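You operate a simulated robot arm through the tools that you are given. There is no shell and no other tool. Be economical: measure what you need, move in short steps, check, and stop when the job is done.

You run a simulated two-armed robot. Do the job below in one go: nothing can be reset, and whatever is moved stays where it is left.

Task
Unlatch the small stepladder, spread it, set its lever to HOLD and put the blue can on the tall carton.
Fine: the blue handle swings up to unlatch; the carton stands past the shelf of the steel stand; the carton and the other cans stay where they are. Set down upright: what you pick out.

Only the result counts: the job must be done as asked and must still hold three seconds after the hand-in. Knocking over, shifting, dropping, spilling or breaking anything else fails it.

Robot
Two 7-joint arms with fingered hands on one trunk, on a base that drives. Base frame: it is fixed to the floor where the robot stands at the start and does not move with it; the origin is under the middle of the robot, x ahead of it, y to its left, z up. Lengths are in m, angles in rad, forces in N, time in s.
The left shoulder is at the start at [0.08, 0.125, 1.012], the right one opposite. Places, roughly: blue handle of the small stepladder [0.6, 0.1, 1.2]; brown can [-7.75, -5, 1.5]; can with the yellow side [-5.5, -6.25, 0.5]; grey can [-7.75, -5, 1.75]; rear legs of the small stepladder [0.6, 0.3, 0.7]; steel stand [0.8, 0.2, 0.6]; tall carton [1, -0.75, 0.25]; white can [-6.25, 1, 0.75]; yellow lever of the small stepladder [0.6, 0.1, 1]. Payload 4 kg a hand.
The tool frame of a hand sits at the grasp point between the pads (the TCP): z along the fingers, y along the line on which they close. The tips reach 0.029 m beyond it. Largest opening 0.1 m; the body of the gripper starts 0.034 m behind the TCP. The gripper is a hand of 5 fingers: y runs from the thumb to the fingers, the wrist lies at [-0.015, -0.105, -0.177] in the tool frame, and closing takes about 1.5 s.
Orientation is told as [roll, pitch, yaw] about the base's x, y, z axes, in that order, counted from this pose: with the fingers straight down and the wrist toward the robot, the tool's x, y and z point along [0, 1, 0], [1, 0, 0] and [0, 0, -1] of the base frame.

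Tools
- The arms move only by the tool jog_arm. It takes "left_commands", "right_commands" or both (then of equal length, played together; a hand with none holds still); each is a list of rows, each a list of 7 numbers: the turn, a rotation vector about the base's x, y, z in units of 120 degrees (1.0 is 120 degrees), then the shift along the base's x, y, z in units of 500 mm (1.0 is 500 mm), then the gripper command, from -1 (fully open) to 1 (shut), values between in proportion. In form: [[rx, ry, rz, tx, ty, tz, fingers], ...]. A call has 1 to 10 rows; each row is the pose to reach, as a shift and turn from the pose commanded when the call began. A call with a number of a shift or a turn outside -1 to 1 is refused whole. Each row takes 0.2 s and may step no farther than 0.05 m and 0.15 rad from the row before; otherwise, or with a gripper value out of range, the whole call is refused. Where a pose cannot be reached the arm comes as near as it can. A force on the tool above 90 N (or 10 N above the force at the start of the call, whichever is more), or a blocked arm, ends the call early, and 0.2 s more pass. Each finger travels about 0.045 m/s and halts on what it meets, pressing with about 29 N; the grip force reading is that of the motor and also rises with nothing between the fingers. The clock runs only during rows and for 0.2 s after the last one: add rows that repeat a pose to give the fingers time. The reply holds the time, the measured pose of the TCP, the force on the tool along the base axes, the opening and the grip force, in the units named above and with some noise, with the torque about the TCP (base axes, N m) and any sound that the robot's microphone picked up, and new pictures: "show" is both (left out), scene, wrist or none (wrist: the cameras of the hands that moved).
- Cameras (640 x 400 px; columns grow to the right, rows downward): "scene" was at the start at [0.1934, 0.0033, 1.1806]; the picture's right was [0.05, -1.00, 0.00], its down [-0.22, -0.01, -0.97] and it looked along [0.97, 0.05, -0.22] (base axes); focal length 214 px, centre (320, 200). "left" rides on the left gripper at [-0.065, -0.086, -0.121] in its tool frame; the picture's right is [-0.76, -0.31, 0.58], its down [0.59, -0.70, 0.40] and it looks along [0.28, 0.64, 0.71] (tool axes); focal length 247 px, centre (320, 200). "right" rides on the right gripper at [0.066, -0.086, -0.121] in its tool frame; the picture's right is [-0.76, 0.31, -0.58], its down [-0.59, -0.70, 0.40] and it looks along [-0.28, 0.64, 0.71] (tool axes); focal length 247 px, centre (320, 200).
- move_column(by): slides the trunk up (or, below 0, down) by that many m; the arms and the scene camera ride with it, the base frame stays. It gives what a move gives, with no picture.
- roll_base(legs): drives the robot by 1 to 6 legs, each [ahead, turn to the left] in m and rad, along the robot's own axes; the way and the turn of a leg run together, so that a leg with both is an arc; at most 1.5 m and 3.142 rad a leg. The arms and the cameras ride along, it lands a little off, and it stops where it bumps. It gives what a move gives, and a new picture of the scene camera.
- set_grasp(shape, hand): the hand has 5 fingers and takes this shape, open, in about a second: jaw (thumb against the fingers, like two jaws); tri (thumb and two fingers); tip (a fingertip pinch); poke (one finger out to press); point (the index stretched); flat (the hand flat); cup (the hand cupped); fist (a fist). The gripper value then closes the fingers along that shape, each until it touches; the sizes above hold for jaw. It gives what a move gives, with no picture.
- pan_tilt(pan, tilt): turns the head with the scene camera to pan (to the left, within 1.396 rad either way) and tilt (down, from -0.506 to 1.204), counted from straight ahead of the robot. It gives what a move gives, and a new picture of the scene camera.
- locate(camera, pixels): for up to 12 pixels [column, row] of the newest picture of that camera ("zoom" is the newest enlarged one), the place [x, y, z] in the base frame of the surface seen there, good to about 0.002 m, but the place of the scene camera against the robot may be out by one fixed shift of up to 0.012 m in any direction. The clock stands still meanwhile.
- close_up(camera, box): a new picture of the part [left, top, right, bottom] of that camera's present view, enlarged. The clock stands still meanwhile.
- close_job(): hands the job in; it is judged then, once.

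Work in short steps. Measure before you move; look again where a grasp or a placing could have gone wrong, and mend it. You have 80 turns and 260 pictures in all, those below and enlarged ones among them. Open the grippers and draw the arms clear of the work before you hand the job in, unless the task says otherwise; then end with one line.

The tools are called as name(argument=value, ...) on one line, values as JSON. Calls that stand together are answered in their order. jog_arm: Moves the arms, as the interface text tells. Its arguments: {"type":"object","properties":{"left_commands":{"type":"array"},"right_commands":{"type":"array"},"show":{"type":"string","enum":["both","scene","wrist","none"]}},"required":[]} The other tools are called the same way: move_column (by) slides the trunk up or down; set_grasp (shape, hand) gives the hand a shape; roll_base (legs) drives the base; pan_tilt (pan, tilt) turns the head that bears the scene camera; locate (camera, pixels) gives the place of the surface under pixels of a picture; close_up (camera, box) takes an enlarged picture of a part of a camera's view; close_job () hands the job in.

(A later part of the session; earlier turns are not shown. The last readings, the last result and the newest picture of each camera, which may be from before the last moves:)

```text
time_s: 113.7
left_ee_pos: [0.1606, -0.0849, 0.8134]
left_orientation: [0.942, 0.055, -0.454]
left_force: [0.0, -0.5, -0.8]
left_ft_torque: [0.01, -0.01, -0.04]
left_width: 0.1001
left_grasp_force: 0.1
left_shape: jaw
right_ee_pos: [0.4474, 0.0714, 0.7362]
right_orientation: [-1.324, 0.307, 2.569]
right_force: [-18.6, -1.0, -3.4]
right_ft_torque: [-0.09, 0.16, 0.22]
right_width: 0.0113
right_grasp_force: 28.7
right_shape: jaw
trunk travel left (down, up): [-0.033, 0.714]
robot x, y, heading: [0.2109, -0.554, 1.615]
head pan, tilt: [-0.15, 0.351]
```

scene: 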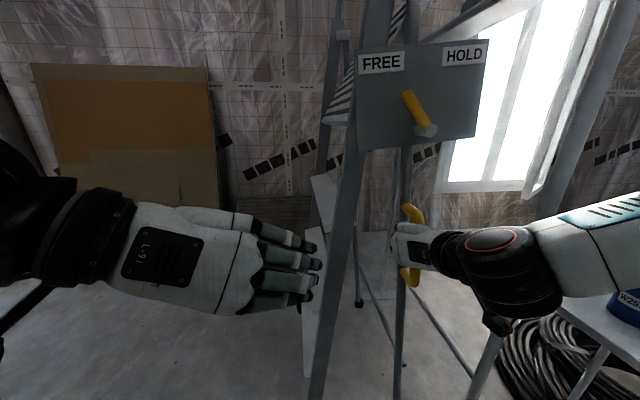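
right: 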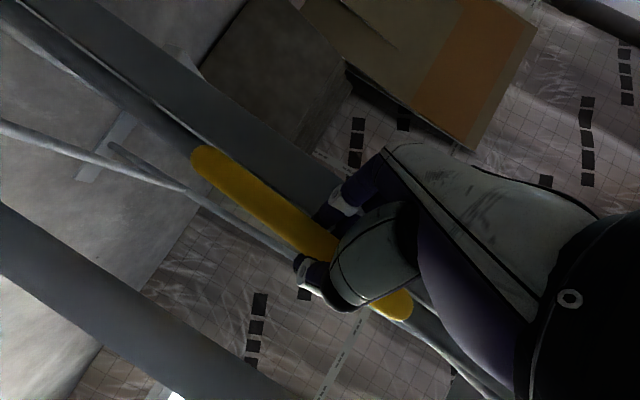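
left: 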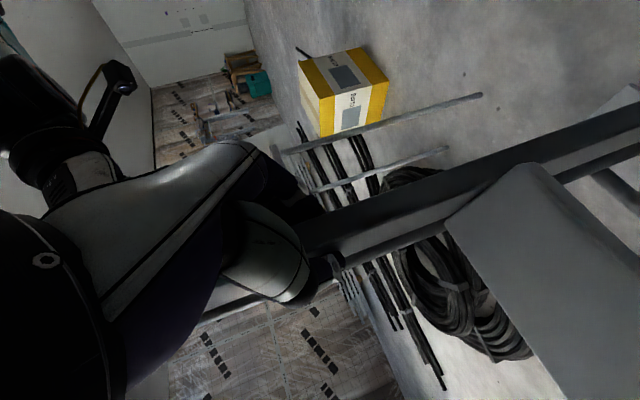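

The ladder opens by itself as I pull: front and rear are clearly apart. I measure both legs.

locate(camera="scene", pixels=[[352, 190], [330, 330], [318, 385], [399, 360], [396, 390], [404, 180], [358, 300], [380, 62], [465, 52], [408, 95], [426, 130], [345, 80]])

pan_tilt(pan=0.1, tilt=0.6)

```text
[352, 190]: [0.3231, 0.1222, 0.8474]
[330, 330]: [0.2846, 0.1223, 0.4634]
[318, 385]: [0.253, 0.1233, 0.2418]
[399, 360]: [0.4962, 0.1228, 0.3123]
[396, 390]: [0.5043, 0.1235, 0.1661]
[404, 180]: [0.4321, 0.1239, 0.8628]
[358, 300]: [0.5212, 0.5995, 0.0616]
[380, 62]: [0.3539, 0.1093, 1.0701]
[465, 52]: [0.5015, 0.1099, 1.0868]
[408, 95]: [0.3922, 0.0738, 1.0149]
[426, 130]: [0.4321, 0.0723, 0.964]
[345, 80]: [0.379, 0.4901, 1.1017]
```

```text
time_s: 114.5
left_ee_pos: [0.1621, -0.085, 0.8133]
left_orientation: [0.943, 0.055, -0.455]
left_force: [0.1, 0.3, -0.6]
left_ft_torque: [0.0, 0.0, 0.01]
left_width: 0.0999
left_grasp_force: 0.0
left_shape: jaw
right_ee_pos: [0.4526, 0.0728, 0.7371]
right_orientation: [-1.322, 0.304, 2.56]
right_force: [-7.2, 0.6, -2.8]
right_ft_torque: [-0.04, 0.12, 0.07]
right_width: 0.0112
right_grasp_force: 28.8
right_shape: jaw
trunk travel left (down, up): [-0.033, 0.714]
robot x, y, heading: [0.2085, -0.5519, 1.613]
head pan, tilt: [0.099, 0.6]
```

scene: 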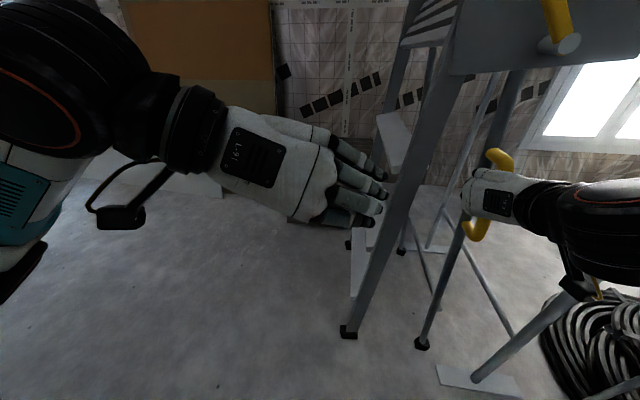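

Both pairs of feet are on the floor in a symmetric A (slopes +0.115 and −0.103, total ≈0.22 rad). I keep pulling by 0.12 rad more.

jog_arm(right_commands=[[0, -0.0095, 0, -0.027, 0, -0.003, 1], [0, -0.019, 0, -0.054, 0, -0.008, 1], [0, -0.0285, 0, -0.08, 0, -0.013, 1], [0, -0.038, 0, -0.107, 0, -0.019, 1], [0, -0.0475, 0, -0.134, 0, -0.025, 1], [0, -0.057, 0, -0.16, 0, -0.03, 1]], show="scene")

pan_tilt(pan=0.05, tilt=0.25)

```text
time_s: 115.9
left_ee_pos: [0.1613, -0.0847, 0.8134]
left_orientation: [0.943, 0.056, -0.455]
left_force: [-1.5, 0.6, 0.4]
left_ft_torque: [-0.01, -0.05, -0.03]
left_width: 0.0999
left_grasp_force: 0.0
left_shape: jaw
right_ee_pos: [0.3667, 0.0707, 0.723]
right_orientation: [-1.399, 0.402, 2.538]
right_force: [-21.9, 12.4, 3.6]
right_ft_torque: [-0.02, 0.1, 0.25]
right_width: 0.011
right_grasp_force: 29.0
right_shape: jaw
trunk travel left (down, up): [-0.033, 0.714]
robot x, y, heading: [0.2082, -0.5552, 1.612]
head pan, tilt: [0.099, 0.6]
```

scene: 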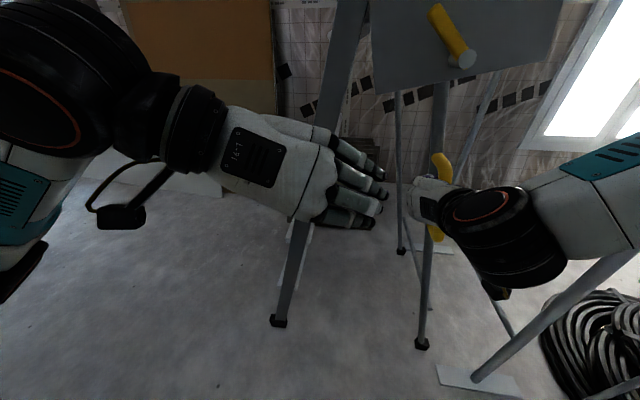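

```text
time_s: 116.7
left_ee_pos: [0.161, -0.0856, 0.8131]
left_orientation: [0.942, 0.054, -0.455]
left_force: [1.2, 0.6, 0.7]
left_ft_torque: [0.02, 0.03, 0.05]
left_width: 0.0999
left_grasp_force: 0.0
left_shape: jaw
right_ee_pos: [0.3696, 0.0714, 0.7225]
right_orientation: [-1.401, 0.402, 2.533]
right_force: [-15.5, 14.0, 7.1]
right_ft_torque: [0.11, 0.14, 0.25]
right_width: 0.011
right_grasp_force: 29.4
right_shape: jaw
trunk travel left (down, up): [-0.033, 0.714]
robot x, y, heading: [0.2144, -0.5501, 1.614]
head pan, tilt: [0.051, 0.25]
```

scene: 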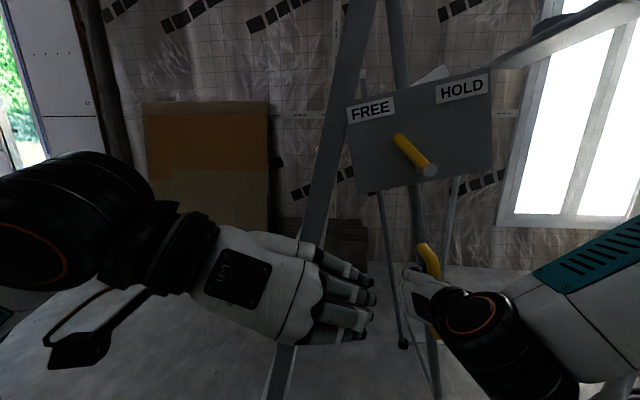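

Now the ladder tends to spread on its own (−15 N on the hand). I let it go 0.06 rad farther and look at the platform.

jog_arm(right_commands=[[0, -0.0095, 0, -0.025, 0, -0.007, 1], [0, -0.019, 0, -0.05, 0, -0.014, 1], [0, -0.0285, 0, -0.078, 0, -0.022, 1]], show="none")

pan_tilt(pan=-0.05, tilt=0.1)

```text
time_s: 117.5
left_ee_pos: [0.1609, -0.0844, 0.8138]
left_orientation: [0.942, 0.052, -0.458]
left_force: [-1.0, 0.2, 0.6]
left_ft_torque: [0.04, -0.03, 0.01]
left_width: 0.0998
left_grasp_force: 0.1
left_shape: jaw
right_ee_pos: [0.3286, 0.0708, 0.7133]
right_orientation: [-1.439, 0.448, 2.524]
right_force: [-31.2, 20.3, 8.1]
right_ft_torque: [0.04, 0.1, 0.34]
right_width: 0.0105
right_grasp_force: 28.9
right_shape: jaw
trunk travel left (down, up): [-0.033, 0.714]
robot x, y, heading: [0.2094, -0.5489, 1.614]
head pan, tilt: [0.051, 0.25]
```

```text
time_s: 118.2
left_ee_pos: [0.1611, -0.0843, 0.814]
left_orientation: [0.943, 0.055, -0.455]
left_force: [0.6, -0.3, 0.9]
left_ft_torque: [-0.02, -0.02, 0.01]
left_width: 0.1002
left_grasp_force: 0.0
left_shape: jaw
right_ee_pos: [0.3323, 0.0706, 0.7132]
right_orientation: [-1.44, 0.448, 2.518]
right_force: [-21.6, 22.6, 12.0]
right_ft_torque: [0.05, 0.14, 0.23]
right_width: 0.01
right_grasp_force: 29.4
right_shape: jaw
trunk travel left (down, up): [-0.033, 0.714]
robot x, y, heading: [0.2083, -0.5464, 1.61]
head pan, tilt: [-0.051, 0.099]
```

scene: 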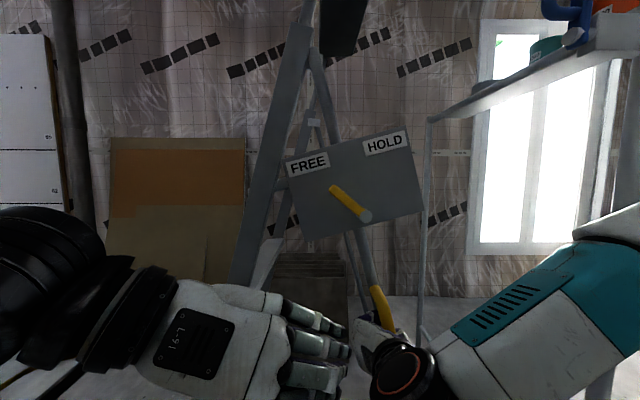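

Rear slope is now about −0.27. I enlarge the area round the plate to see the platform edge.

close_up(camera="scene", box=[220, 40, 460, 300])

locate(camera="scene", pixels=[[282, 120], [265, 200], [250, 260], [330, 100], [365, 260], [310, 165], [385, 142], [338, 192], [365, 216], [281, 183], [315, 122], [272, 255]])

```text
1.54 times, centred on (340, 170) of scene
```

zoom: 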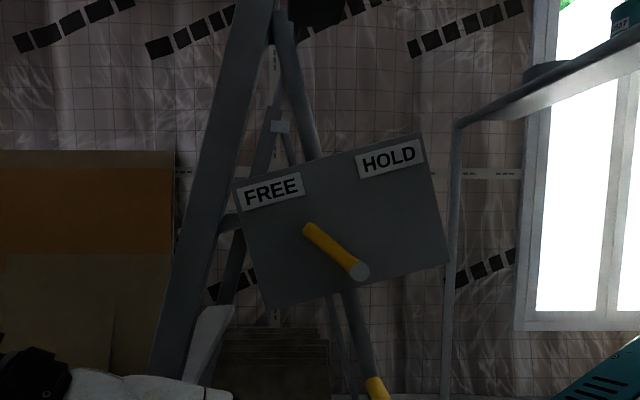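

```text
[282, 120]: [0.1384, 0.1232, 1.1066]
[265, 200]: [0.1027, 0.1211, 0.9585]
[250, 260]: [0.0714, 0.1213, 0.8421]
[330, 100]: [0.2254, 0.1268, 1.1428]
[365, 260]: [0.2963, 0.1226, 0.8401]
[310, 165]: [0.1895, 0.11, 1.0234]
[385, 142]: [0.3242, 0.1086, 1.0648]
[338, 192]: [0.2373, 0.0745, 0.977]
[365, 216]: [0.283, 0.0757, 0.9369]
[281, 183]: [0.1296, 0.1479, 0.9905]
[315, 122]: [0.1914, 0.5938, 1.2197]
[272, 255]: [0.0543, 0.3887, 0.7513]
```

Total angle ≈0.49 rad; the platform (24° off level at 0.40) should be level near 0.55. I continue in small steps and watch for the stop.

jog_arm(right_commands=[[0, -0.008, 0, -0.022, 0, -0.006, 1], [0, -0.016, 0, -0.044, 0, -0.013, 1], [0, -0.024, 0, -0.066, 0, -0.02, 1]], show="scene")

locate(camera="scene", pixels=[[265, 150], [240, 230], [320, 110], [345, 250], [285, 100]])

```text
time_s: 119.0
left_ee_pos: [0.1607, -0.0852, 0.8138]
left_orientation: [0.944, 0.055, -0.456]
left_force: [0.8, -0.1, -0.8]
left_ft_torque: [0.01, -0.01, -0.03]
left_width: 0.0998
left_grasp_force: 0.1
left_shape: jaw
right_ee_pos: [0.3015, 0.0705, 0.7043]
right_orientation: [-1.468, 0.487, 2.51]
right_force: [-28.3, 14.8, 11.0]
right_ft_torque: [0.04, 0.16, 0.3]
right_width: 0.0107
right_grasp_force: 28.2
right_shape: jaw
right hand out of reach, approached as far as the arm can: row 3
trunk travel left (down, up): [-0.033, 0.714]
robot x, y, heading: [0.21, -0.5541, 1.618]
head pan, tilt: [-0.051, 0.099]
```

scene: 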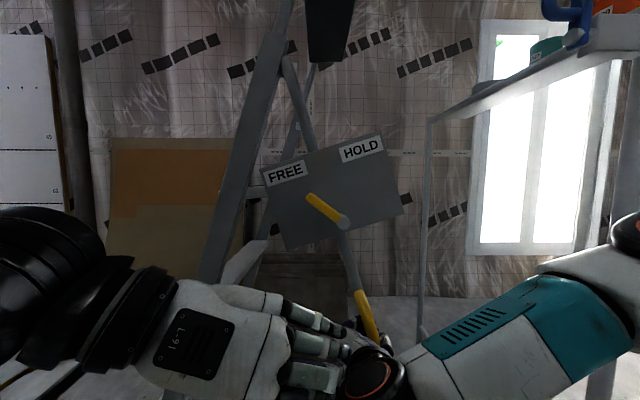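

```text
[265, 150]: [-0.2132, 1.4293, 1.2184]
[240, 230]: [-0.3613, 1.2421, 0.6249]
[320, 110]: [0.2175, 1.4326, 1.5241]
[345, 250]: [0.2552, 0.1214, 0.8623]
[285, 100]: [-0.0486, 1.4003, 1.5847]
```

The right arm is near its limit. I measure the angle again before letting go.

locate(camera="scene", pixels=[[257, 120], [235, 190], [218, 250], [295, 100], [310, 130], [350, 270], [260, 188], [262, 50]])

close_up(camera="scene", box=[190, 60, 430, 280])

```text
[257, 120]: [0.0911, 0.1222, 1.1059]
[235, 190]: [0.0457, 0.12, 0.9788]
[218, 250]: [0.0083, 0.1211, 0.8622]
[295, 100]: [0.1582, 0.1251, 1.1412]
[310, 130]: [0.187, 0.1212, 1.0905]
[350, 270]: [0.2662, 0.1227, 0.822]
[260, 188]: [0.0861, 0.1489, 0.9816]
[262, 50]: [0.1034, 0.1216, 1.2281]
```

```text
1.82 times, centred on (310, 170) of scene
```

zoom: 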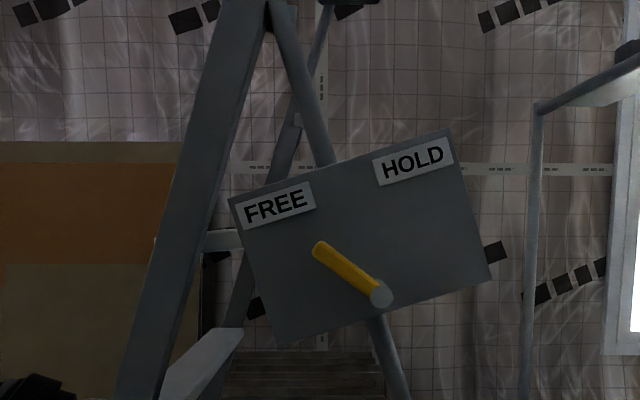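

The platform's edge (zoom 155–245, 238) now looks level and the total angle is about 0.61 rad. I open the right hand and let the ladder settle.

jog_arm(right_commands=[[0, 0, 0, 0, 0, 0, 0.8], [0, 0, 0, 0, 0, 0, 0.5], [0, 0, 0, 0, 0, 0, 0.2], [0, 0, 0, 0, 0, 0, -0.1], [0, 0, 0, 0, 0, 0, -0.3], [0, 0, 0, 0, 0, 0, -0.3]], show="both")

```text
time_s: 120.4
left_ee_pos: [0.1639, -0.0844, 0.8137]
left_orientation: [0.942, 0.055, -0.457]
left_force: [0.6, 0.0, 0.2]
left_ft_torque: [0.02, 0.01, -0.01]
left_width: 0.0994
left_grasp_force: 0.1
left_shape: jaw
right_ee_pos: [0.3061, 0.071, 0.703]
right_orientation: [-1.467, 0.489, 2.503]
right_force: [-0.7, -2.7, -1.2]
right_ft_torque: [0.0, -0.02, 0.01]
right_width: 0.0648
right_grasp_force: 0.1
right_shape: jaw
trunk travel left (down, up): [-0.033, 0.714]
robot x, y, heading: [0.2131, -0.5493, 1.611]
head pan, tilt: [-0.051, 0.099]
```

scene: 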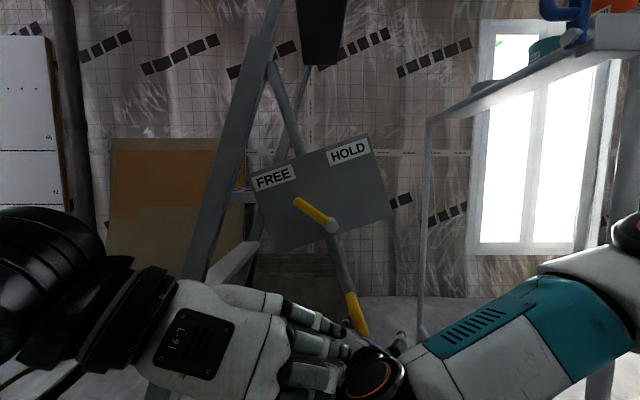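
right: 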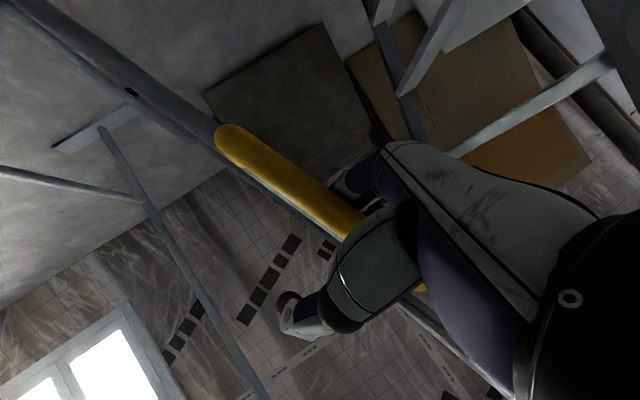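

The hand is free, but the left hand lies in its withdrawal path. I move the left hand up and to −x while drawing the right one back along its fingers.

jog_arm(left_commands=[[0, 0, 0, -0.04, -0.04, 0.06, -1], [0, 0, 0, -0.08, -0.06, 0.12, -1], [0, 0, 0, -0.12, -0.08, 0.18, -1], [0, 0, 0, -0.16, -0.1, 0.24, -1], [0, 0, 0, -0.2, -0.12, 0.3, -1], [0, 0, 0, -0.2, -0.12, 0.36, -1], [0, 0, 0, -0.2, -0.12, 0.4, -1]], right_commands=[[0, 0, 0, 0, 0, 0, -0.4], [0, 0, 0, 0, 0, 0, -0.4], [0, 0, 0, -0.03, -0.036, 0.004, -0.4], [0, 0, 0, -0.06, -0.072, 0.008, -0.4], [0, 0, 0, -0.09, -0.11, 0.012, -0.4], [0, 0, 0, -0.12, -0.146, 0.016, -0.4], [0, 0, 0, -0.12, -0.2, 0.016, -0.4]], show="scene")

```text
time_s: 122.0
left_ee_pos: [0.0595, -0.1455, 1.0145]
left_orientation: [0.94, 0.058, -0.454]
left_force: [0.1, -0.3, -0.1]
left_ft_torque: [0.01, -0.02, -0.01]
left_width: 0.0996
left_grasp_force: 0.1
left_shape: jaw
right_ee_pos: [0.3041, 0.0099, 0.7096]
right_orientation: [-1.468, 0.491, 2.501]
right_force: [-0.5, -0.1, 0.3]
right_ft_torque: [0.0, 0.0, 0.0]
right_width: 0.0699
right_grasp_force: 0.0
right_shape: jaw
right hand out of reach, approached as far as the arm can: row 3, 4, 5, 6, 7
trunk travel left (down, up): [-0.033, 0.714]
robot x, y, heading: [0.2112, -0.5522, 1.615]
head pan, tilt: [-0.051, 0.099]
```

scene: 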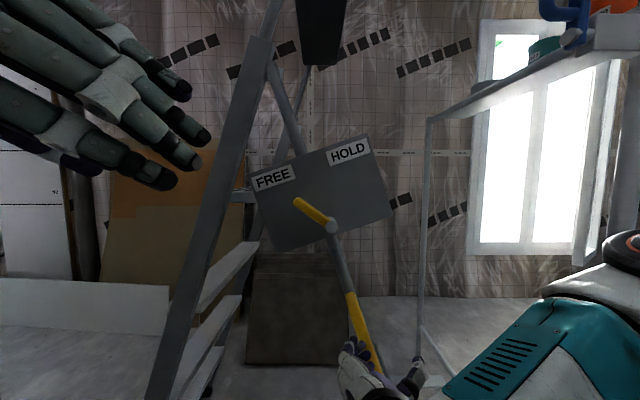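

The ladder stands on its own. Now the lever: hub at (332,226), tip at (300,203). I enlarge and measure it.

close_up(camera="scene", box=[230, 110, 410, 270])

locate(camera="scene", pixels=[[332, 226], [328, 223], [315, 213], [299, 202], [275, 178], [348, 152], [320, 200], [350, 300], [240, 110], [195, 250], [285, 100], [330, 240]])

```text
2.50 times, centred on (320, 190) of scene
```

zoom: 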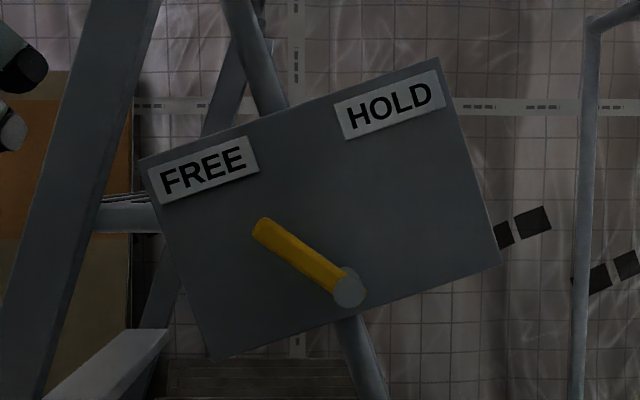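

```text
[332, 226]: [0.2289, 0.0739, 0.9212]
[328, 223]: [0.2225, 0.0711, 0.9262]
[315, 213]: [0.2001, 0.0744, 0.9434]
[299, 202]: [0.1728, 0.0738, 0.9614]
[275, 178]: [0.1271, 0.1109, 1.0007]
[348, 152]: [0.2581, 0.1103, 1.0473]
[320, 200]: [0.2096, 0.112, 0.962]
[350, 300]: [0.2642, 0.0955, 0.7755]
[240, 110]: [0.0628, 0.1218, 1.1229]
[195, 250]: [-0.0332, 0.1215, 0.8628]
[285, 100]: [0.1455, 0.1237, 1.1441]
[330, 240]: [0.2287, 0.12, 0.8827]
```

HOLD lies 1.2 rad clockwise of the lever's present direction, about hub (0.229,0.08,0.921), with a lever length of about 0.07 m. I shape the left hand to poke and level it, pointing +y, below and left of the lever.

set_grasp(shape="poke", hand="left")

jog_arm(left_commands=[[0.0514, -0.0255, 0.0382, 0.03, 0.0, -0.034, -1], [0.1028, -0.051, 0.0764, 0.06, 0.02, -0.068, -1], [0.1542, -0.0765, 0.1146, 0.09, 0.04, -0.1, -1], [0.2056, -0.102, 0.1528, 0.12, 0.06, -0.135, -1], [0.257, -0.1275, 0.191, 0.14, 0.08, -0.17, -1]], show="both")

```text
time_s: 122.9
left_ee_pos: [0.0597, -0.1456, 1.0132]
left_orientation: [0.942, 0.056, -0.456]
left_force: [0.0, 0.8, 0.4]
left_ft_torque: [-0.01, -0.03, 0.02]
left_width: 0.0001
left_grasp_force: 0.1
left_shape: poke
right_ee_pos: [0.3039, 0.0107, 0.7095]
right_orientation: [-1.467, 0.49, 2.5]
right_force: [-0.6, 0.3, -0.7]
right_ft_torque: [-0.02, 0.01, -0.03]
right_width: 0.0704
right_grasp_force: 0.1
right_shape: jaw
trunk travel left (down, up): [-0.033, 0.714]
robot x, y, heading: [0.2108, -0.5548, 1.615]
head pan, tilt: [-0.051, 0.099]
```

```text
time_s: 124.1
left_ee_pos: [0.1351, -0.0438, 0.9812]
left_orientation: [1.523, -0.072, -0.048]
left_force: [-0.7, 0.2, -0.1]
left_ft_torque: [-0.03, 0.0, 0.01]
left_width: 0.0
left_grasp_force: 0.1
left_shape: poke
left hand out of reach, approached as far as the arm can: row 3, 4, 5
right_ee_pos: [0.3031, 0.0104, 0.7085]
right_orientation: [-1.465, 0.492, 2.502]
right_force: [0.2, -0.4, 1.2]
right_ft_torque: [0.0, -0.02, 0.0]
right_width: 0.0702
right_grasp_force: 0.0
right_shape: jaw
trunk travel left (down, up): [-0.033, 0.714]
robot x, y, heading: [0.209, -0.5525, 1.614]
head pan, tilt: [-0.051, 0.099]
```

scene: 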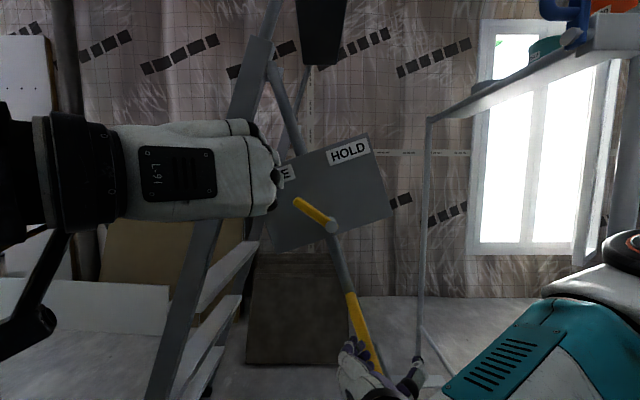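
left: 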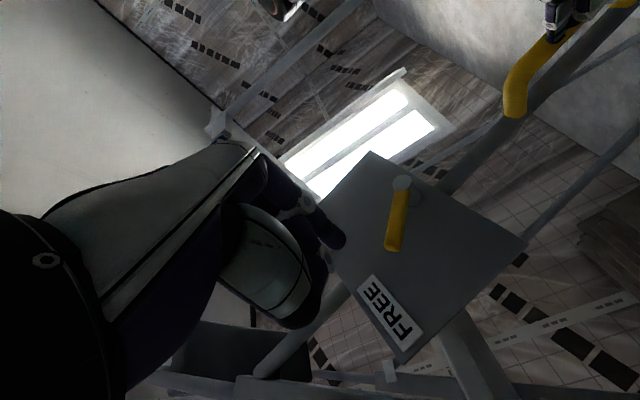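

The poking fingertip shows at (337,240) in the left view and the lever at (397,225). I measure the fingertip's position.

locate(camera="left", pixels=[[337, 242], [330, 235], [320, 225], [318, 262], [400, 185], [399, 215], [394, 246], [390, 225]])

close_up(camera="left", box=[230, 140, 470, 340])

```text
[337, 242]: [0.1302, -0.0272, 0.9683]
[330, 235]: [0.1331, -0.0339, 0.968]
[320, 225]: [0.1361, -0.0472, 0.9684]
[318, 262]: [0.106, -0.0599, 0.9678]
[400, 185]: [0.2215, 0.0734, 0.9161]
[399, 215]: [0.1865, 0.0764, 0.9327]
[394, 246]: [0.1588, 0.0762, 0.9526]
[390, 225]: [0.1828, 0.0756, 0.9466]
```

```text
2.00 times, centred on (350, 240) of left
```

zoom: 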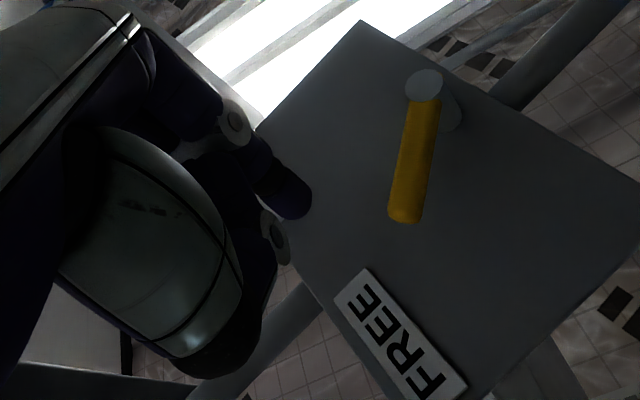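

The fingertip is about 0.02 m beyond the TCP along +y. I move below and left of the lever and then in to y≈0.065, where the finger reaches past the lever but not the plate.

jog_arm(left_commands=[[0, 0, 0, 0.02, 0.0, -0.06, -1], [0, 0, 0, 0.056, 0.02, -0.124, -1], [0, 0, 0, 0.056, 0.09, -0.124, -1], [0, 0, 0, 0.056, 0.16, -0.124, -1], [0, 0, 0, 0.056, 0.218, -0.124, -1]], show="both")

```text
time_s: 125.3
left_ee_pos: [0.162, 0.0641, 0.9181]
left_orientation: [1.525, -0.072, -0.048]
left_force: [0.2, 0.1, -0.5]
left_ft_torque: [0.01, 0.01, 0.02]
left_width: 0.0002
left_grasp_force: 0.1
left_shape: poke
left hand out of reach, approached as far as the arm can: row 1, 2
right_ee_pos: [0.3047, 0.0098, 0.7092]
right_orientation: [-1.465, 0.491, 2.5]
right_force: [-0.5, 0.0, -0.4]
right_ft_torque: [0.03, 0.01, -0.04]
right_width: 0.07
right_grasp_force: 0.0
right_shape: jaw
trunk travel left (down, up): [-0.033, 0.714]
robot x, y, heading: [0.2095, -0.5535, 1.615]
head pan, tilt: [-0.051, 0.099]
```

scene: 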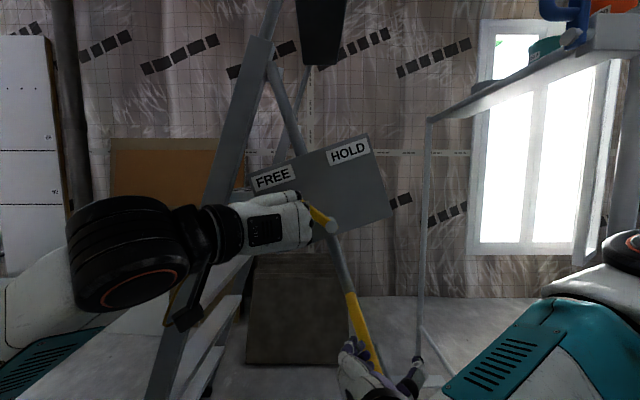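
left: 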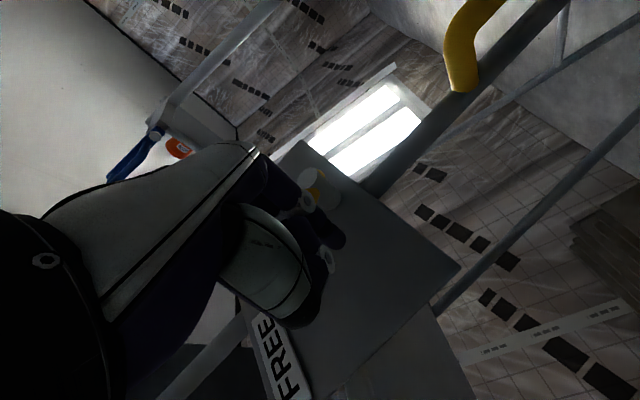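

The finger is in place at the lever's lower-left side with no contact yet. I sweep it clockwise round the hub toward HOLD.

jog_arm(left_commands=[[0, 0, 0, 0.018, 0, 0.025, -1], [0, 0, 0, 0.036, 0, 0.05, -1], [0, 0, 0, 0.052, 0, 0.08, -1], [0, 0, 0, 0.074, 0, 0.104, -1], [0, 0, 0, 0.103, 0, 0.121, -1], [0, 0, 0, 0.13, 0, 0.128, -1], [0, 0, 0, 0.146, 0, 0.128, -1]], show="both")

close_up(camera="scene", box=[230, 110, 410, 270])

```text
time_s: 126.9
left_ee_pos: [0.2307, 0.0629, 0.9879]
left_orientation: [1.534, -0.075, -0.041]
left_force: [-20.4, 0.4, 10.0]
left_ft_torque: [0.13, 0.12, 0.24]
left_width: 0.0
left_grasp_force: 0.0
left_shape: poke
right_ee_pos: [0.3027, 0.0091, 0.7101]
right_orientation: [-1.467, 0.493, 2.501]
right_force: [0.7, 0.1, -0.5]
right_ft_torque: [-0.04, 0.01, 0.02]
right_width: 0.0703
right_grasp_force: 0.2
right_shape: jaw
trunk travel left (down, up): [-0.033, 0.714]
robot x, y, heading: [0.2109, -0.5514, 1.616]
head pan, tilt: [-0.051, 0.099]
```

scene: 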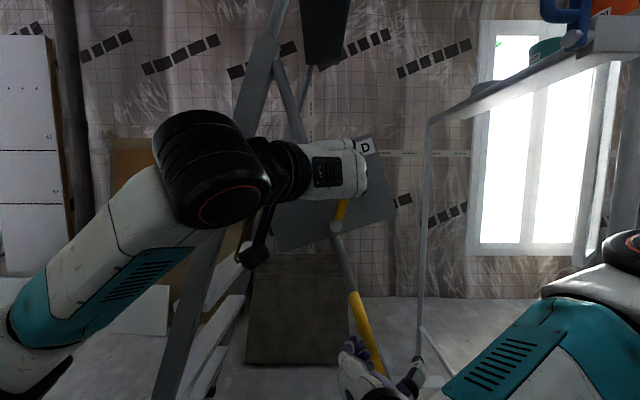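
left: 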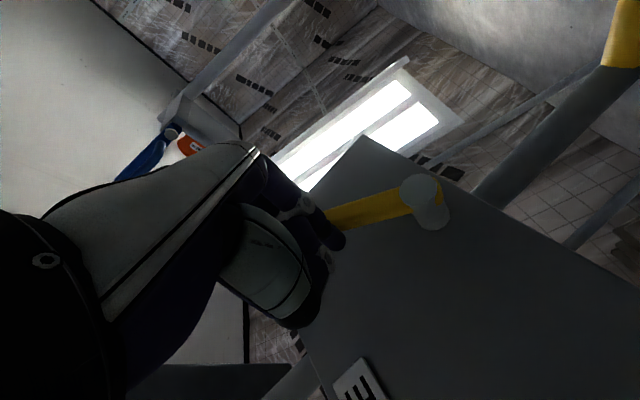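

```text
2.50 times, centred on (320, 190) of scene
```

zoom: 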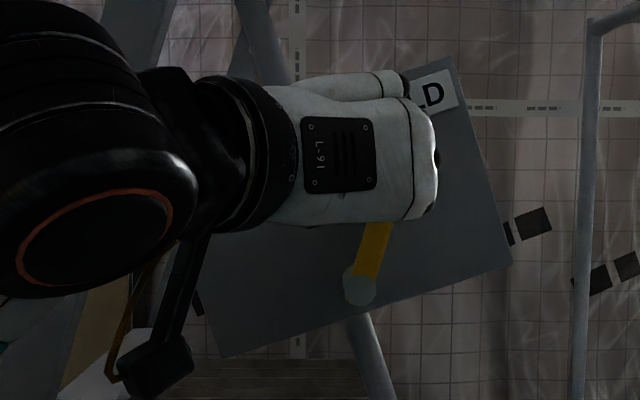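

The lever now points up-right toward HOLD, and −20 N says it is at its stop. I back the finger off and out, then look.

jog_arm(left_commands=[[0, 0, 0, -0.03, 0, 0, -1], [0, 0, 0, -0.04, -0.08, 0, -1], [0, 0, 0, -0.06, -0.17, 0.02, -1], [0, 0, 0, -0.1, -0.26, 0.04, -1], [0, 0, 0, -0.16, -0.32, 0.06, -1], [0, 0, 0, -0.24, -0.36, 0.08, -1], [0, 0, 0, -0.32, -0.4, 0.1, -1]], show="scene")

close_up(camera="scene", box=[200, 60, 420, 300])

```text
refused: row 4 steps farther than a row can; nothing moved
```

```text
1.67 times, centred on (310, 180) of scene
```

zoom: 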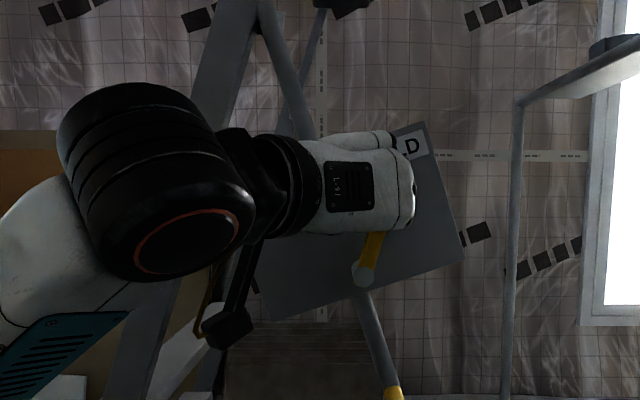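

That call stepped too far in one row. I repeat the withdrawal with smaller steps.

jog_arm(left_commands=[[0, 0, 0, -0.03, 0, 0, -1], [0, 0, 0, -0.04, -0.07, 0, -1], [0, 0, 0, -0.05, -0.15, 0.0, -1], [0, 0, 0, -0.06, -0.23, 0.02, -1], [0, 0, 0, -0.1, -0.3, 0.03, -1], [0, 0, 0, -0.15, -0.36, 0.04, -1], [0, 0, 0, -0.21, -0.4, 0.06, -1], [0, 0, 0, -0.28, -0.42, 0.08, -1]], show="scene")

close_up(camera="scene", box=[200, 60, 420, 300])

```text
time_s: 128.7
left_ee_pos: [0.0888, -0.1342, 1.049]
left_orientation: [1.524, -0.066, -0.049]
left_force: [-0.5, -0.4, -0.1]
left_ft_torque: [-0.02, -0.01, 0.01]
left_width: 0.0
left_grasp_force: 0.0
left_shape: poke
left hand out of reach, approached as far as the arm can: row 5, 6, 7, 8
right_ee_pos: [0.3035, 0.01, 0.71]
right_orientation: [-1.465, 0.488, 2.503]
right_force: [-0.2, -0.1, 0.0]
right_ft_torque: [0.02, -0.02, 0.04]
right_width: 0.0697
right_grasp_force: 0.1
right_shape: jaw
trunk travel left (down, up): [-0.033, 0.714]
robot x, y, heading: [0.21, -0.5544, 1.619]
head pan, tilt: [-0.051, 0.099]
```

scene: 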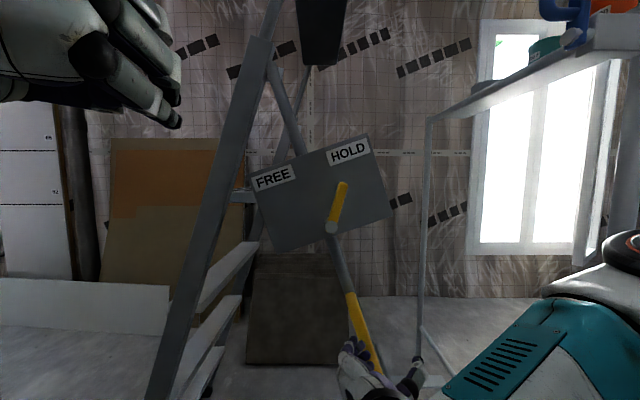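

```text
1.67 times, centred on (310, 180) of scene
5 turns are left
```

zoom: 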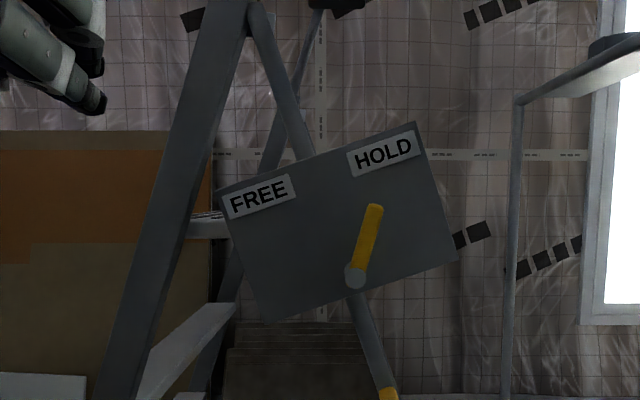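

The lever is at HOLD and the ladder stands free. With few turns left I batch: shape the left hand to jaw, tilt it down 0.6 rad, raise the right hand, drive to (0.42,−0.68) heading 0.7, and bring the left hand to about 0.12 m short of the blue can at (0.839,−0.039).

set_grasp(shape="jaw", hand="left")

jog_arm(left_commands=[[-0.0435, 0.0033, 0.0078, -0.04, 0.01, -0.056, -0.72], [-0.087, 0.0065, 0.0157, -0.081, 0.03, -0.113, -0.72], [-0.1305, 0.0098, 0.0235, -0.122, 0.06, -0.169, -0.72], [-0.174, 0.0131, 0.0313, -0.163, 0.09, -0.225, -0.72], [-0.2175, 0.0163, 0.0392, -0.203, 0.115, -0.282, -0.72], [-0.261, 0.0196, 0.047, -0.244, 0.138, -0.338, -0.72]], right_commands=[[0, 0, 0, 0, -0.01, 0.06, -1], [0, 0, 0, 0, -0.02, 0.13, -1], [0, 0, 0, 0, -0.03, 0.2, -1], [0, 0, 0, 0, -0.04, 0.27, -1], [0, 0, 0, 0, -0.04, 0.34, -1], [0, 0, 0, 0, -0.04, 0.4, -1]], show="none")

roll_base(legs=[[0, -2.1425], [0.245, 0], [0, 1.2255]])

jog_arm(left_commands=[[0, 0, 0, 0.025, 0.021, -0.06, -0.72], [0, 0, 0, 0.05, 0.042, -0.12, -0.72], [0, 0, 0, 0.077, 0.064, -0.18, -0.72], [0, 0, 0, 0.103, 0.086, -0.24, -0.72], [0, 0, 0, 0.128, 0.107, -0.3, -0.72], [0, 0, 0, 0.153, 0.129, -0.36, -0.72]], show="wrist")

pan_tilt(pan=0.1, tilt=0.5)

```text
time_s: 129.6
left_ee_pos: [0.0896, -0.1339, 1.0497]
left_orientation: [1.524, -0.068, -0.046]
left_force: [0.4, 0.7, 0.1]
left_ft_torque: [0.03, -0.02, -0.03]
left_width: 0.0999
left_grasp_force: 0.1
left_shape: jaw
right_ee_pos: [0.3036, 0.0102, 0.7094]
right_orientation: [-1.467, 0.491, 2.504]
right_force: [-0.1, 0.3, -0.3]
right_ft_torque: [0.01, 0.02, -0.01]
right_width: 0.0701
right_grasp_force: 0.1
right_shape: jaw
trunk travel left (down, up): [-0.033, 0.714]
robot x, y, heading: [0.2128, -0.5522, 1.615]
head pan, tilt: [-0.051, 0.099]
```

```text
time_s: 131.0
left_ee_pos: [-0.0304, -0.0657, 0.884]
left_orientation: [0.977, -0.018, 0.077]
left_force: [0.3, -0.8, 0.0]
left_ft_torque: [0.03, 0.0, -0.03]
left_width: 0.0861
left_grasp_force: 0.0
left_shape: jaw
left hand out of reach, approached as far as the arm can: row 1, 2, 3
right_ee_pos: [0.3173, -0.0187, 0.8794]
right_orientation: [-1.467, 0.486, 2.503]
right_force: [-0.1, 0.4, -1.0]
right_ft_torque: [0.02, 0.0, 0.01]
right_width: 0.0997
right_grasp_force: 0.0
right_shape: jaw
right hand out of reach, approached as far as the arm can: row 1, 2, 3, 4, 5, 6
trunk travel left (down, up): [-0.033, 0.714]
robot x, y, heading: [0.2114, -0.5545, 1.612]
head pan, tilt: [-0.051, 0.099]
```

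```text
time_s: 141.2
left_ee_pos: [0.6702, -0.1962, 0.8851]
left_orientation: [0.978, -0.02, -0.859]
left_force: [-0.4, -0.4, 0.4]
left_ft_torque: [-0.01, 0.01, 0.0]
left_width: 0.0864
left_grasp_force: 0.0
left_shape: jaw
right_ee_pos: [0.9136, -0.4482, 0.8802]
right_orientation: [-1.469, 0.487, 1.562]
right_force: [-0.6, 0.3, 0.2]
right_ft_torque: [0.01, -0.03, -0.01]
right_width: 0.0999
right_grasp_force: 0.1
right_shape: jaw
trunk travel left (down, up): [-0.033, 0.714]
robot x, y, heading: [0.421, -0.6795, 0.675]
head pan, tilt: [-0.051, 0.099]
```

scene: 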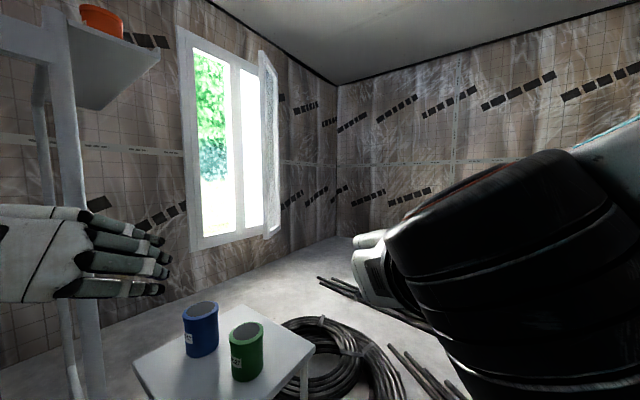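

```text
time_s: 142.6
left_ee_pos: [0.746, -0.1345, 0.7049]
left_orientation: [0.979, -0.02, -0.859]
left_force: [0.0, 0.3, -0.3]
left_ft_torque: [0.02, 0.01, -0.04]
left_width: 0.0863
left_grasp_force: 0.1
left_shape: jaw
right_ee_pos: [0.9138, -0.4489, 0.8803]
right_orientation: [-1.47, 0.487, 1.564]
right_force: [0.2, 0.2, -0.7]
right_ft_torque: [-0.01, 0.0, 0.03]
right_width: 0.0997
right_grasp_force: 0.1
right_shape: jaw
trunk travel left (down, up): [-0.033, 0.714]
robot x, y, heading: [0.4173, -0.6783, 0.678]
head pan, tilt: [-0.051, 0.099]
```

left: 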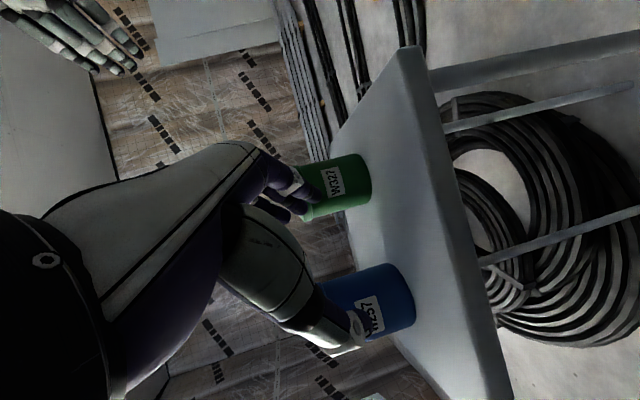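

```text
time_s: 143.4
left_ee_pos: [0.7464, -0.1334, 0.7051]
left_orientation: [0.979, -0.021, -0.86]
left_force: [0.0, -1.0, -0.2]
left_ft_torque: [0.01, -0.02, -0.01]
left_width: 0.0861
left_grasp_force: 0.1
left_shape: jaw
right_ee_pos: [0.9147, -0.4496, 0.8807]
right_orientation: [-1.469, 0.486, 1.564]
right_force: [-0.2, -0.2, 0.3]
right_ft_torque: [0.0, 0.02, 0.01]
right_width: 0.1
right_grasp_force: 0.1
right_shape: jaw
trunk travel left (down, up): [-0.033, 0.714]
robot x, y, heading: [0.4189, -0.6786, 0.674]
head pan, tilt: [0.099, 0.499]
4 turns are left
```

scene: 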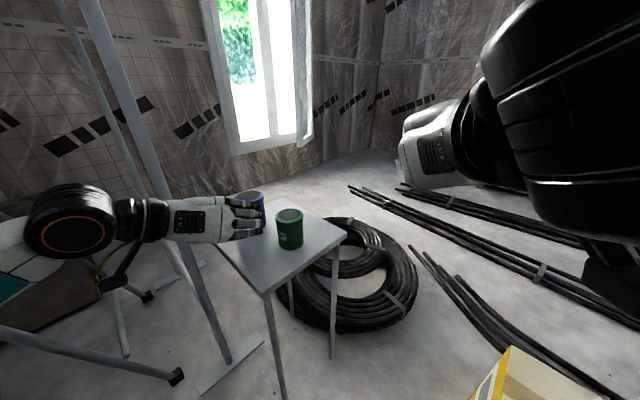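

The can's predicted image position (396,294) matches the picture, so its place is good: the hand needs 0.012 m left, 0.12 m ahead and 0.025 m down. I do that, close, and lift.

jog_arm(left_commands=[[0, 0, 0, -0.016, 0.018, -0.03, -0.72], [0, 0, 0, 0.04, 0.07, -0.05, -0.72], [0, 0, 0, 0.105, 0.123, -0.05, -0.72], [0, 0, 0, 0.169, 0.177, -0.05, -0.72], [0, 0, 0, 0.169, 0.177, -0.05, 0], [0, 0, 0, 0.169, 0.177, -0.05, 1], [0, 0, 0, 0.169, 0.177, -0.05, 1], [0, 0, 0, 0.169, 0.177, -0.05, 1], [0, 0, 0, 0.169, 0.177, -0.05, 1], [0, 0, 0, 0.169, 0.177, -0.05, 1]], show="wrist")

jog_arm(left_commands=[[0, 0, 0, 0, 0, 0.04, 1], [0, 0, 0, 0, 0, 0.1, 1], [0, 0, 0, 0, 0, 0.17, 1], [0, 0, 0, 0, 0, 0.24, 1], [0, 0, 0, 0, 0, 0.3, 1]], show="both")

close_up(camera="scene", box=[180, 120, 360, 300])

pan_tilt(pan=-0.9, tilt=0.75)

```text
time_s: 145.6
left_ee_pos: [0.83, -0.0439, 0.6795]
left_orientation: [0.979, -0.021, -0.862]
left_force: [0.2, 0.5, 2.3]
left_ft_torque: [0.05, 0.07, -0.01]
left_width: 0.0616
left_grasp_force: 29.6
left_shape: jaw
right_ee_pos: [0.9143, -0.4489, 0.8808]
right_orientation: [-1.47, 0.487, 1.564]
right_force: [0.3, -0.5, 0.0]
right_ft_torque: [-0.01, -0.01, 0.01]
right_width: 0.0997
right_grasp_force: 0.1
right_shape: jaw
trunk travel left (down, up): [-0.033, 0.714]
robot x, y, heading: [0.4197, -0.6764, 0.678]
head pan, tilt: [0.099, 0.499]
```

left: 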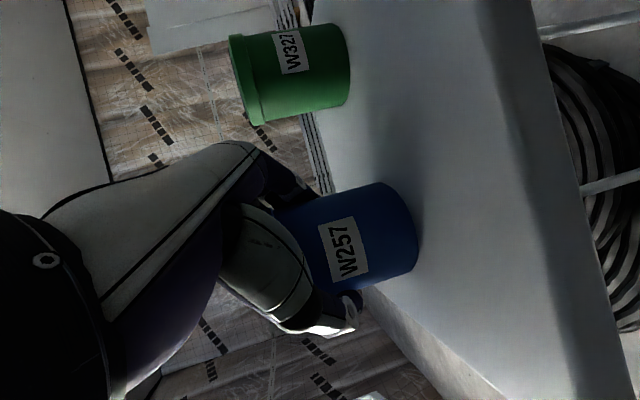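

```text
time_s: 146.8
left_ee_pos: [0.8295, -0.0431, 0.8333]
left_orientation: [0.977, -0.021, -0.861]
left_force: [0.6, -0.1, -3.3]
left_ft_torque: [-0.02, 0.02, 0.03]
left_width: 0.0613
left_grasp_force: 28.6
left_shape: jaw
right_ee_pos: [0.9135, -0.4495, 0.88]
right_orientation: [-1.47, 0.486, 1.564]
right_force: [-0.1, -0.5, 0.3]
right_ft_torque: [-0.02, 0.01, -0.02]
right_width: 0.1
right_grasp_force: 0.1
right_shape: jaw
trunk travel left (down, up): [-0.033, 0.714]
robot x, y, heading: [0.4179, -0.6758, 0.679]
head pan, tilt: [0.099, 0.499]
```

scene: 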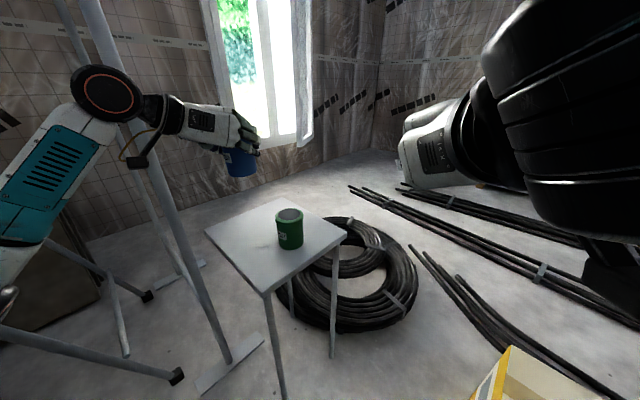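
left: 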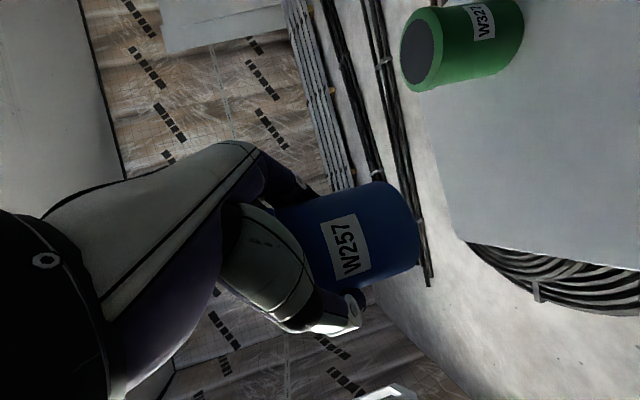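

```text
2.22 times, centred on (270, 210) of scene
```

zoom: 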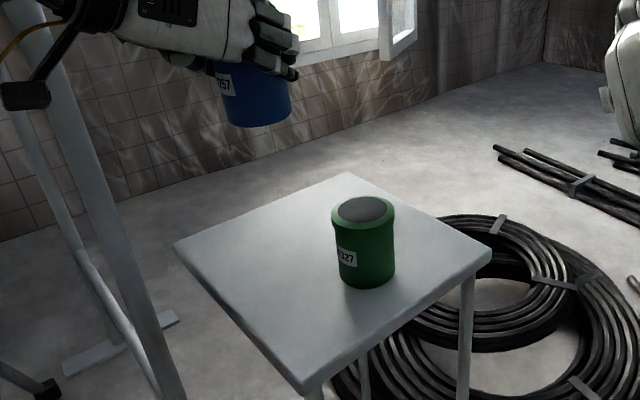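

```text
time_s: 148.1
left_ee_pos: [0.8283, -0.0441, 0.8317]
left_orientation: [0.978, -0.02, -0.859]
left_force: [-0.8, 0.0, -2.3]
left_ft_torque: [0.01, 0.05, 0.03]
left_width: 0.0612
left_grasp_force: 29.0
left_shape: jaw
right_ee_pos: [0.9131, -0.4479, 0.88]
right_orientation: [-1.468, 0.487, 1.563]
right_force: [-0.8, 0.2, 0.2]
right_ft_torque: [0.0, 0.03, -0.01]
right_width: 0.0996
right_grasp_force: 0.1
right_shape: jaw
trunk travel left (down, up): [-0.033, 0.714]
robot x, y, heading: [0.4222, -0.6757, 0.68]
head pan, tilt: [-0.901, 0.75]
3 turns are left
```

scene: 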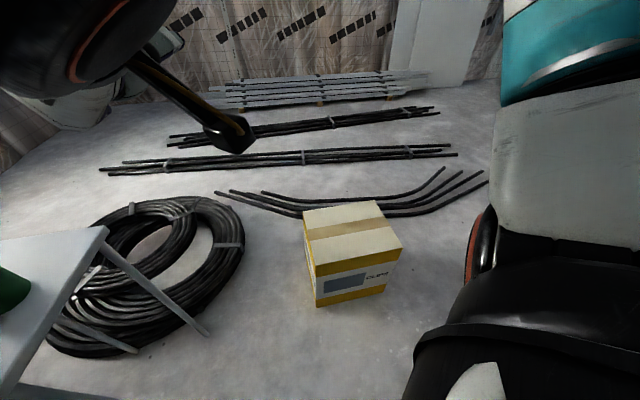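

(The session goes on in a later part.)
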